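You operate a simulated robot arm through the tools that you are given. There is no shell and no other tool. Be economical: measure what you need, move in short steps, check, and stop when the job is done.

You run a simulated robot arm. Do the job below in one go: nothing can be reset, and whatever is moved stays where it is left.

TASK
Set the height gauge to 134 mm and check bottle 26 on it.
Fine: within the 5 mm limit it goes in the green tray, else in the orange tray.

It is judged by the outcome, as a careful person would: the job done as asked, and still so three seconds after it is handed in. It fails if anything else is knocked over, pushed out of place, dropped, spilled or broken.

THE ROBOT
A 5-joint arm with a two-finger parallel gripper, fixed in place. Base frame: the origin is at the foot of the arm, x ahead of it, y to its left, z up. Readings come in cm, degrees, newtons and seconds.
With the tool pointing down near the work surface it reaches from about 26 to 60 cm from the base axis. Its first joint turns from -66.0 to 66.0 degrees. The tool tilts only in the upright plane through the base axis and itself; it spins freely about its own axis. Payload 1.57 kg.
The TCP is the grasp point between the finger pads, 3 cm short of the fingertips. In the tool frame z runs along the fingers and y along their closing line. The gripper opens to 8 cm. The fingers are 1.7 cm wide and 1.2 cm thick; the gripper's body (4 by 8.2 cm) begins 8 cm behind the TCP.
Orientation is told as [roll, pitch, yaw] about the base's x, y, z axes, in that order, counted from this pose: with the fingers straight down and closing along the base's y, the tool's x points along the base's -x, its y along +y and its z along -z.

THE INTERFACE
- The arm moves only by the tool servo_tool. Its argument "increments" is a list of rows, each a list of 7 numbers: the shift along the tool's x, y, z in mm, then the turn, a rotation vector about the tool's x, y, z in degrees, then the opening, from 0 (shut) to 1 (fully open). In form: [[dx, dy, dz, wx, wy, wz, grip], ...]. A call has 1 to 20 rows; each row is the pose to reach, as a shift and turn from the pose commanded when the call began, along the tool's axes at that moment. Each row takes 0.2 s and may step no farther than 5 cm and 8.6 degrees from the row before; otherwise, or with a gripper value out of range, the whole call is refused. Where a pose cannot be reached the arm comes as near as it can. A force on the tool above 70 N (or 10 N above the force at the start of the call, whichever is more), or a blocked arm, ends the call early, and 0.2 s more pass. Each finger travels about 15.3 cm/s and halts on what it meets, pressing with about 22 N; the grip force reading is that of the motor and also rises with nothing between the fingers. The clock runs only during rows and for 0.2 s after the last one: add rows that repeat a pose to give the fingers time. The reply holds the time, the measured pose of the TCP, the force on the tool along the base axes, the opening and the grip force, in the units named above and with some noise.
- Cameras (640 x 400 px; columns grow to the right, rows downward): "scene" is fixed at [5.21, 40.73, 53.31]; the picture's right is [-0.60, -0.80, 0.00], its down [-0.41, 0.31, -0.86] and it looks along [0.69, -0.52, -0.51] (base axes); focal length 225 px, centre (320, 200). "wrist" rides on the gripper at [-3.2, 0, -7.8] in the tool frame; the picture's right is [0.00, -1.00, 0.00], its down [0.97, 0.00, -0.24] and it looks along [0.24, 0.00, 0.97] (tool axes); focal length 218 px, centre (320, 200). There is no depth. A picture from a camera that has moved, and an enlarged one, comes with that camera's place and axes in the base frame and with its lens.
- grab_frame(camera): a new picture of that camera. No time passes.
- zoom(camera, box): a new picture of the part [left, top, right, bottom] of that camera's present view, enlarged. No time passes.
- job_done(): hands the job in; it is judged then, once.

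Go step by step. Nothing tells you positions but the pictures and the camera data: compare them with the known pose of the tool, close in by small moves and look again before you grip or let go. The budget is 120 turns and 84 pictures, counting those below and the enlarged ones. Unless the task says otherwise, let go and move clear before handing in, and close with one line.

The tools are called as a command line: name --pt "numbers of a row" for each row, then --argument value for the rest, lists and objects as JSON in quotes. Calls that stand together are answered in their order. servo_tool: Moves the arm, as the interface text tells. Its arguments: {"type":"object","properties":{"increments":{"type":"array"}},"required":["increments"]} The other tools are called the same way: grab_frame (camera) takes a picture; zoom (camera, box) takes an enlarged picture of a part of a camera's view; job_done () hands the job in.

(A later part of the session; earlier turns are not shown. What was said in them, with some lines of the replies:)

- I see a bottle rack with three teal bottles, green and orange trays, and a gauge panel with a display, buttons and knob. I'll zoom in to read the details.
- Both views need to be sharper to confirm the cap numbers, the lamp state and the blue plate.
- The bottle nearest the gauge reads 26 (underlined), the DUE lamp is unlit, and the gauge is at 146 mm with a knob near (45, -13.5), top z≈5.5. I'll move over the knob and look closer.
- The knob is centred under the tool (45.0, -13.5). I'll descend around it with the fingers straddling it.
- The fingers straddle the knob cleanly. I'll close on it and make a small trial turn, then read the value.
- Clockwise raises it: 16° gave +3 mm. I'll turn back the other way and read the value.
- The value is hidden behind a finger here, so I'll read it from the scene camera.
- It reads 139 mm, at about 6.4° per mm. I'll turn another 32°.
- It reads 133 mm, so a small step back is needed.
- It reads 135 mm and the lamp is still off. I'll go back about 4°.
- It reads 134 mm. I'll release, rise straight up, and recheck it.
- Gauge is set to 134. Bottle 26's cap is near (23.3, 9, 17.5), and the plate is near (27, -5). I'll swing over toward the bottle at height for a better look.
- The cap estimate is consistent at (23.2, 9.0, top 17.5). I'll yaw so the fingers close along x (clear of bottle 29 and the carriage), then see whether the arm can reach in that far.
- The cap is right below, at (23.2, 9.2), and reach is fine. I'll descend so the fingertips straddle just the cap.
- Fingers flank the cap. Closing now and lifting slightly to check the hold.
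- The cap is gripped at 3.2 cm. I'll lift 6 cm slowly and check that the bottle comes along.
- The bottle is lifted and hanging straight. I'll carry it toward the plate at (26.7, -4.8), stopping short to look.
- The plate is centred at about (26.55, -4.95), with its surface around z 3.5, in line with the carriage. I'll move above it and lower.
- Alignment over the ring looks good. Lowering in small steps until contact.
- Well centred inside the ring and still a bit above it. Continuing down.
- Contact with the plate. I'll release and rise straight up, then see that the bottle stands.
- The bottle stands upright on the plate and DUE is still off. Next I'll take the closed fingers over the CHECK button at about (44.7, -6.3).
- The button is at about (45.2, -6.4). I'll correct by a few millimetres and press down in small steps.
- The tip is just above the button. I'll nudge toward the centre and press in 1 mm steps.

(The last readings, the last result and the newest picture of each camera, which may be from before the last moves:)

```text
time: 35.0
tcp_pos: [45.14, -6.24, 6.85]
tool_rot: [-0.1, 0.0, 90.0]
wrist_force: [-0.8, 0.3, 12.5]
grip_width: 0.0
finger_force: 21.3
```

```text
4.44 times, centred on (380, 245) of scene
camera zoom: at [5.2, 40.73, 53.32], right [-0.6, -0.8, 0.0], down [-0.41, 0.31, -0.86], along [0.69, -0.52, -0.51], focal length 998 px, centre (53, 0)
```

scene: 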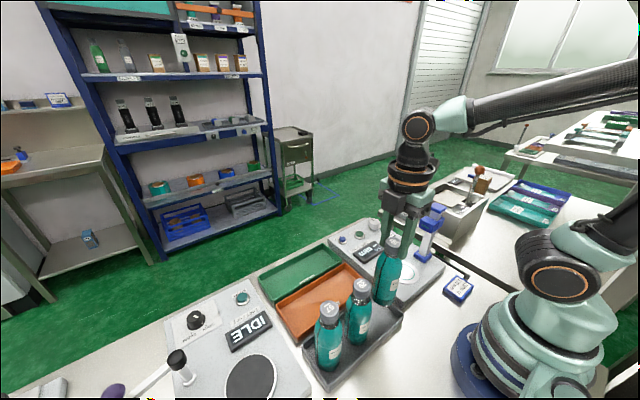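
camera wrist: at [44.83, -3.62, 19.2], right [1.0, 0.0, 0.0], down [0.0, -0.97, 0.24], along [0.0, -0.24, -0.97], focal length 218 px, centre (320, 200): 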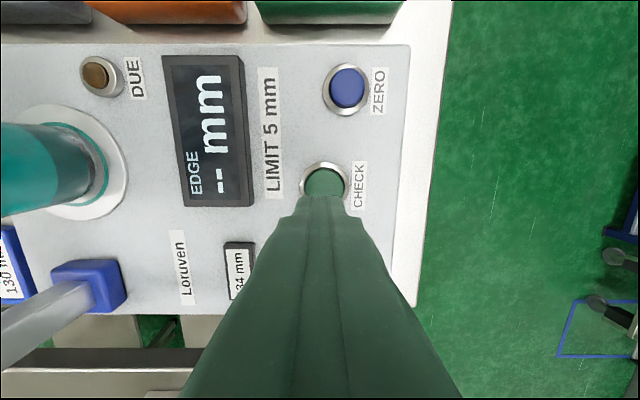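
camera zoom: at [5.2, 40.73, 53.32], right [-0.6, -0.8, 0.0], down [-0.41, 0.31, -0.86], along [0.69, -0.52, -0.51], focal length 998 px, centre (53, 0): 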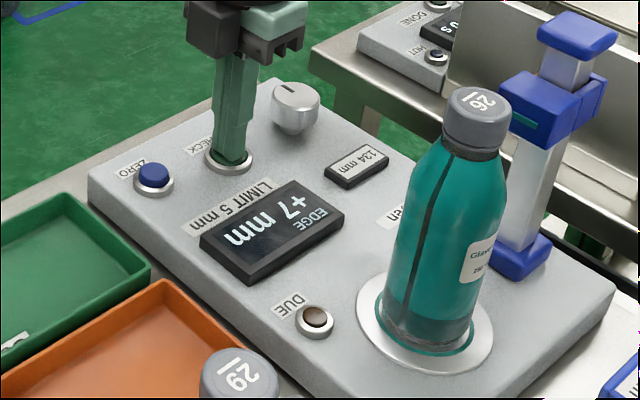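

The display reads EDGE +7 mm. I'll back off and re-read the display and lamp closely.

servo_tool --pt "0 0 -10 0 0 0 0" --pt "0 0 -40 0 0 0 0" --pt "0 0 -80 0 0 0 0" --pt "0 0 -120 0 0 0 0" --pt "0 0 -160 0 0 0 0" --pt "0 0 -200 0 0 0 0"

zoom --camera "scene" --box '[350, 230, 414, 280]'

zoom --camera "scene" --box '[420, 195, 470, 260]'

grab_frame --camera "wrist"

```text
time: 36.4
tcp_pos: [45.12, -6.17, 26.94]
tool_rot: [0.0, 0.1, 89.9]
wrist_force: [0.4, -0.5, -0.7]
grip_width: 0.0
finger_force: 20.9
```

```text
8.00 times, centred on (382, 255) of scene
camera zoom: at [5.21, 40.73, 53.31], right [-0.6, -0.8, 0.0], down [-0.41, 0.31, -0.86], along [0.69, -0.52, -0.51], focal length 1797 px, centre (-176, -240)
```

zoom: 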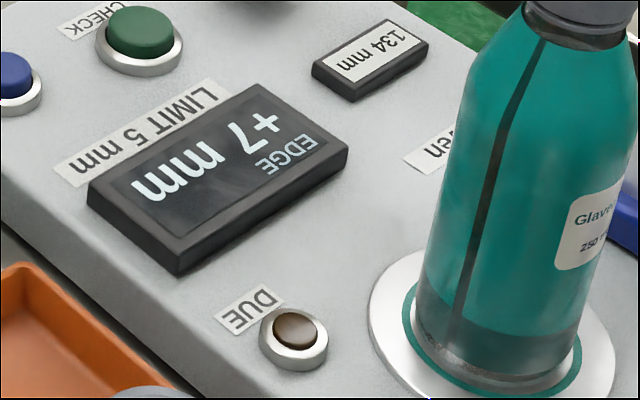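

```text
6.15 times, centred on (445, 228) of scene
camera zoom: at [5.21, 40.73, 53.31], right [-0.6, -0.8, 0.0], down [-0.41, 0.31, -0.86], along [0.69, -0.52, -0.51], focal length 1382 px, centre (-449, 31)
```

zoom: 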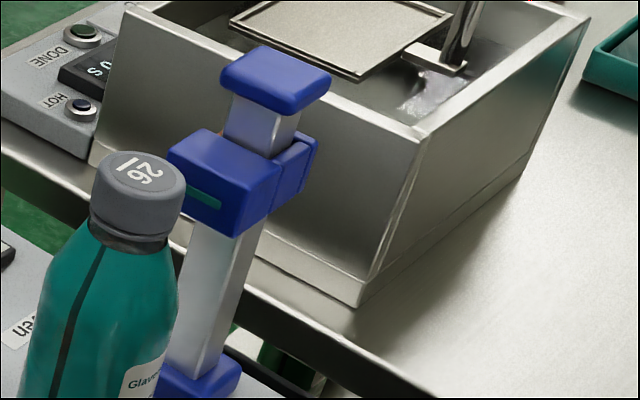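

```text
36 pictures are left
camera wrist: at [45.05, -3.08, 34.67], right [1.0, 0.0, 0.0], down [0.0, -0.97, 0.24], along [0.0, -0.24, -0.97], focal length 218 px, centre (320, 200)
```

wrist: 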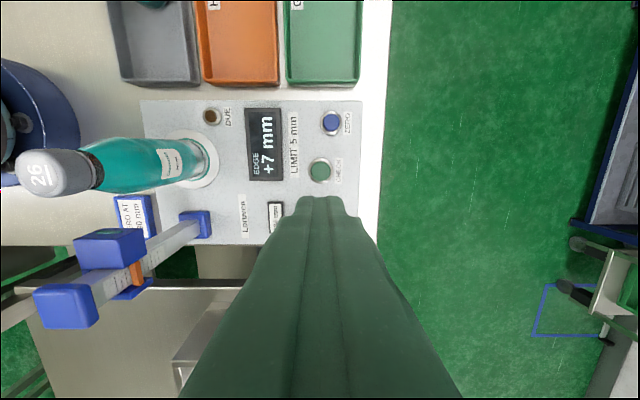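

The reading is +7 mm with DUE off, so it's outside the 5 mm limit and goes in the orange tray. I'll return above the bottle on the plate.

servo_tool --pt "0 0 -40 0 0 0 0.3" --pt "-4 40 -40 0 0 0 0.65" --pt "-8 80 -40 0 0 0 0.65" --pt "-12 120 -40 0 0 0 0.65" --pt "-13 160 -40 0 0 0 0.65" --pt "-13 186 -40 0 0 0 0.65" --pt "-13 186 -20 0 0 0 0.65" --pt "-13 186 10 0 0 0 0.65" --pt "-13 186 10 0 0 0 0.65"

grab_frame --camera "wrist"

```text
time: 38.4
tcp_pos: [26.6, -4.9, 25.71]
tool_rot: [0.0, 0.0, 90.0]
wrist_force: [-0.6, -0.3, 0.1]
grip_width: 5.17
finger_force: 0.1
```

```text
35 pictures are left
camera wrist: at [26.46, -1.75, 33.4], right [1.0, 0.0, 0.0], down [0.0, -0.97, 0.24], along [0.0, -0.24, -0.97], focal length 218 px, centre (320, 200)
```

wrist: 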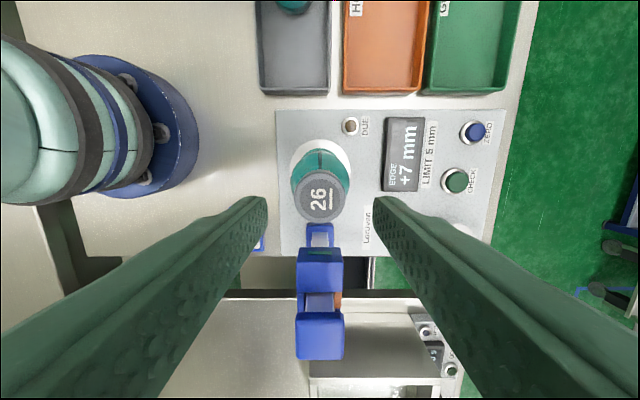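

The display still shows +7 mm and the bottle is centred under the gripper. I'll descend and grip the cap.

servo_tool --pt "0 0 20 0 0 0 0.65" --pt "0 0 35 0 0 0 0.65" --pt "0 0 45 0 0 0 0.65" --pt "0 0 50 0 0 0 0.65" --pt "0 0 54 0 0 0 0.65" --pt "0 0 54 0 0 0 0.45" --pt "0 0 54 0 0 0 0.25" --pt "0 0 54 0 0 0 0.25" --pt "0 0 54 0 0 0 0.25"

zoom --camera "scene" --box '[370, 190, 470, 310]'

```text
time: 40.4
tcp_pos: [26.44, -4.94, 20.35]
tool_rot: [0.0, 0.0, 90.0]
wrist_force: [0.5, 0.4, 0.8]
grip_width: 3.18
finger_force: 22.2
```

```text
3.33 times, centred on (420, 250) of scene
camera zoom: at [5.21, 40.73, 53.31], right [-0.6, -0.8, 0.0], down [-0.41, 0.31, -0.86], along [0.69, -0.52, -0.51], focal length 749 px, centre (-13, 33)
```

zoom: 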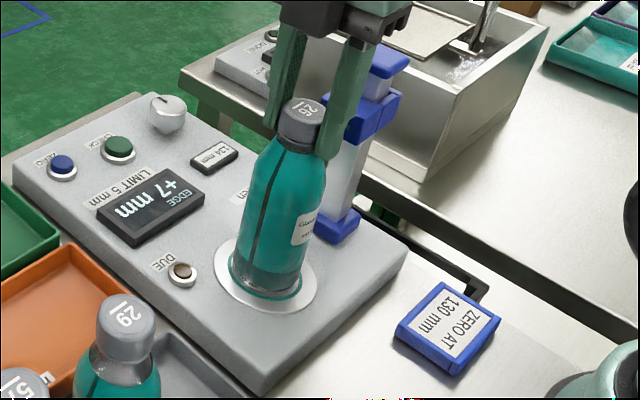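

The cap is gripped. I'll lift, move out in x first, then across to above the orange tray at about (34.8, 14), keeping clear of bottle 29.

servo_tool --pt "0 0 -10 0 0 0 0.25" --pt "0 0 -30 0 0 0 0.25" --pt "0 0 -50 0 0 0 0.25" --pt "0 0 -65 0 0 0 0.25" --pt "-10 -20 -65 0 0 0 0.25" --pt "-25 -40 -65 0 0 0 0.25" --pt "-45 -60 -65 0 0 0 0.25" --pt "-65 -75 -65 0 0 0 0.25" --pt "-90 -84 -65 0 0 0 0.25" --pt "-115 -84 -65 0 0 0 0.25" --pt "-140 -84 -65 0 0 0 0.25" --pt "-165 -84 -65 0 0 0 0.25" --pt "-180 -84 -65 0 0 0 0.25" --pt "-190 -84 -65 0 0 0 0.25" --pt "-190 -84 -65 0 0 0 0.25"

grab_frame --camera "wrist"

grab_frame --camera "scene"

```text
time: 43.6
tcp_pos: [34.84, 14.31, 26.93]
tool_rot: [0.0, 0.1, 90.0]
wrist_force: [0.0, -0.3, -3.2]
grip_width: 3.2
finger_force: 22.2
```

```text
33 pictures are left
camera wrist: at [34.84, 17.42, 34.74], right [1.0, 0.0, 0.0], down [0.0, -0.97, 0.24], along [0.0, -0.24, -0.97], focal length 218 px, centre (320, 200)
```

wrist: 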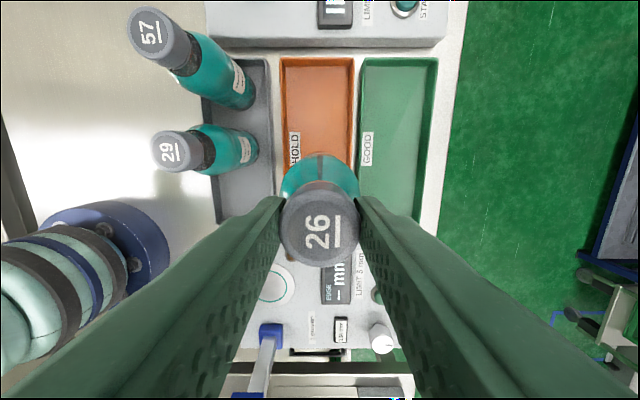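

```text
32 pictures are left
```

scene: 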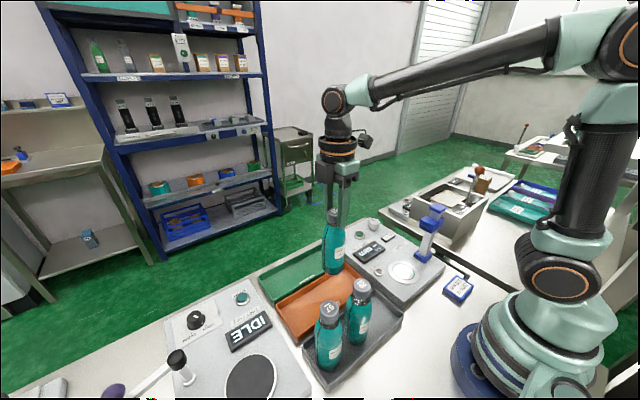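

The tray is centred at x≈34.8 and runs y≈5 to 28. I'll shift to y≈16 and lower toward the tray floor.

servo_tool --pt "-17 0 0 0 0 0 0.25" --pt "-17 0 20 0 0 0 0.25" --pt "-17 0 40 0 0 0 0.25" --pt "-17 0 58 0 0 0 0.25" --pt "-17 0 70 0 0 0 0.25" --pt "-17 0 78 0 0 0 0.25" --pt "-17 0 80 0 0 0 0.25" --pt "-17 0 82 0 0 0 0.25"

zoom --camera "scene" --box '[260, 200, 400, 340]'

```text
time: 45.4
tcp_pos: [34.82, 15.77, 18.77]
tool_rot: [0.1, 0.0, 90.0]
wrist_force: [-0.6, 0.1, -2.7]
grip_width: 3.2
finger_force: 22.8
```

```text
2.86 times, centred on (330, 270) of scene
camera zoom: at [5.21, 40.73, 53.31], right [-0.6, -0.8, 0.0], down [-0.41, 0.31, -0.86], along [0.69, -0.52, -0.51], focal length 642 px, centre (291, 0)
```

zoom: 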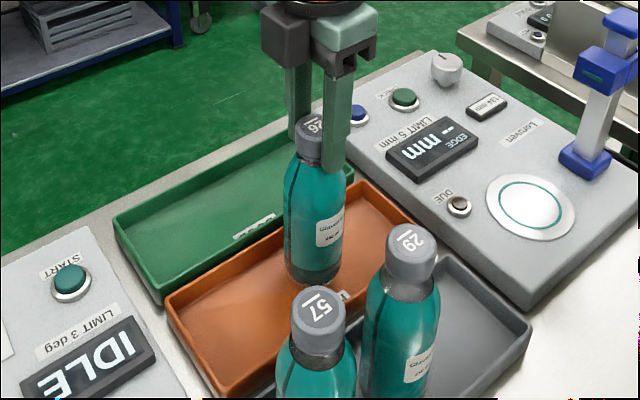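

It hangs centred over the orange tray floor. Lowering in 1–1.5 mm steps until contact.

servo_tool --pt "0 0 2 0 0 0 0.25" --pt "0 0 4 0 0 0 0.25" --pt "0 0 6 0 0 0 0.25" --pt "0 0 7 0 0 0 0.25" --pt "0 0 8 0 0 0 0.25" --pt "0 0 9 0 0 0 0.25"

```text
time: 46.8
tcp_pos: [34.99, 15.61, 17.7]
tool_rot: [0.0, 0.1, 90.1]
wrist_force: [0.4, 0.3, -3.3]
grip_width: 3.18
finger_force: 21.9
```

Not in contact yet, so I'll continue down.

servo_tool --pt "0 0 1 0 0 0 0.25" --pt "0 0 2 0 0 0 0.25" --pt "0 0 3 0 0 0 0.25" --pt "0 0 4 0 0 0 0.25" --pt "0 0 5 0 0 0 0.25"

zoom --camera "scene" --box '[290, 230, 370, 310]'

```text
time: 48.0
tcp_pos: [34.91, 15.77, 17.36]
tool_rot: [0.0, 0.0, 90.1]
wrist_force: [-4.1, -0.4, 16.0]
grip_width: 3.19
finger_force: 22.1
```

```text
5.00 times, centred on (330, 270) of scene
camera zoom: at [5.2, 40.73, 53.32], right [-0.6, -0.8, 0.0], down [-0.41, 0.31, -0.86], along [0.69, -0.52, -0.51], focal length 1123 px, centre (270, -150)
```

zoom: 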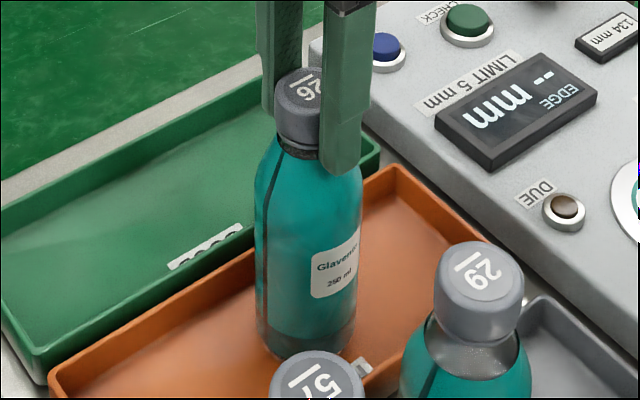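

The bottle is on the tray floor. I'll ease off the pressure, release and rise clear.

servo_tool --pt "0 0 -1.5 0 0 0 0.25" --pt "0 0 -1.5 0 0 0 0.4" --pt "0 0 -1.5 0 0 0 0.6" --pt "0 0 -1.5 0 0 0 0.65" --pt "0 0 -20 0 0 0 0.65" --pt "0 0 -60 0 0 0 0.65" --pt "0 0 -100 0 0 0 0.65" --pt "0 0 -140 0 0 0 0.65" --pt "0 0 -140 0 0 0 0.65" --pt "0 0 -140 0 0 0 0.65"

grab_frame --camera "scene"

zoom --camera "scene" --box '[260, 200, 460, 380]'

grab_frame --camera "wrist"

```text
time: 50.2
tcp_pos: [35.23, 16.1, 31.31]
tool_rot: [0.0, -0.1, 89.9]
wrist_force: [0.5, -0.3, -0.7]
grip_width: 5.23
finger_force: 0.1
```

```text
29 pictures are left
```

scene: 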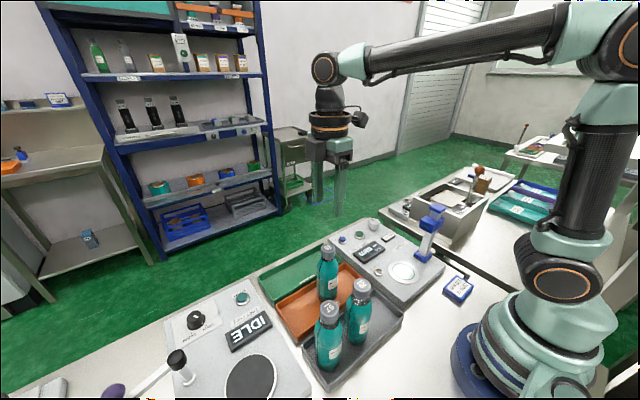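

```text
2.22 times, centred on (360, 290) of scene
camera zoom: at [5.21, 40.73, 53.31], right [-0.6, -0.8, 0.0], down [-0.41, 0.31, -0.86], along [0.69, -0.52, -0.51], focal length 499 px, centre (231, 0)
```

zoom: 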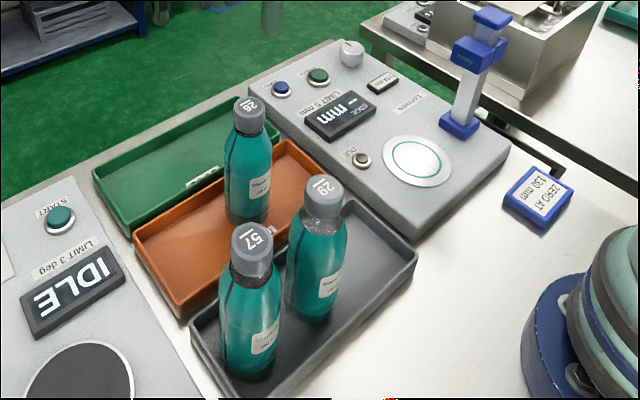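

```text
27 pictures are left
camera wrist: at [35.09, 19.13, 39.07], right [1.0, 0.0, 0.0], down [0.0, -0.97, 0.24], along [0.0, -0.24, -0.97], focal length 218 px, centre (320, 200)
```

wrist: 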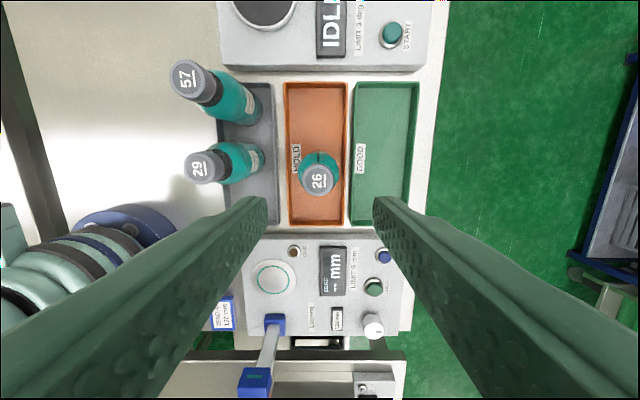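

Bottle 26 stands in the orange tray, the other bottles are undisturbed, the gauge remains at 134 mm, and the arm is clear. Handing in.

job_done

```text
The job is handed in.
```

I set the gauge to 134 mm and checked bottle 26: it read +7 mm, outside the 5 mm limit, so it is now standing in the orange tray; I did not zero the gauge, as its DUE lamp was off.
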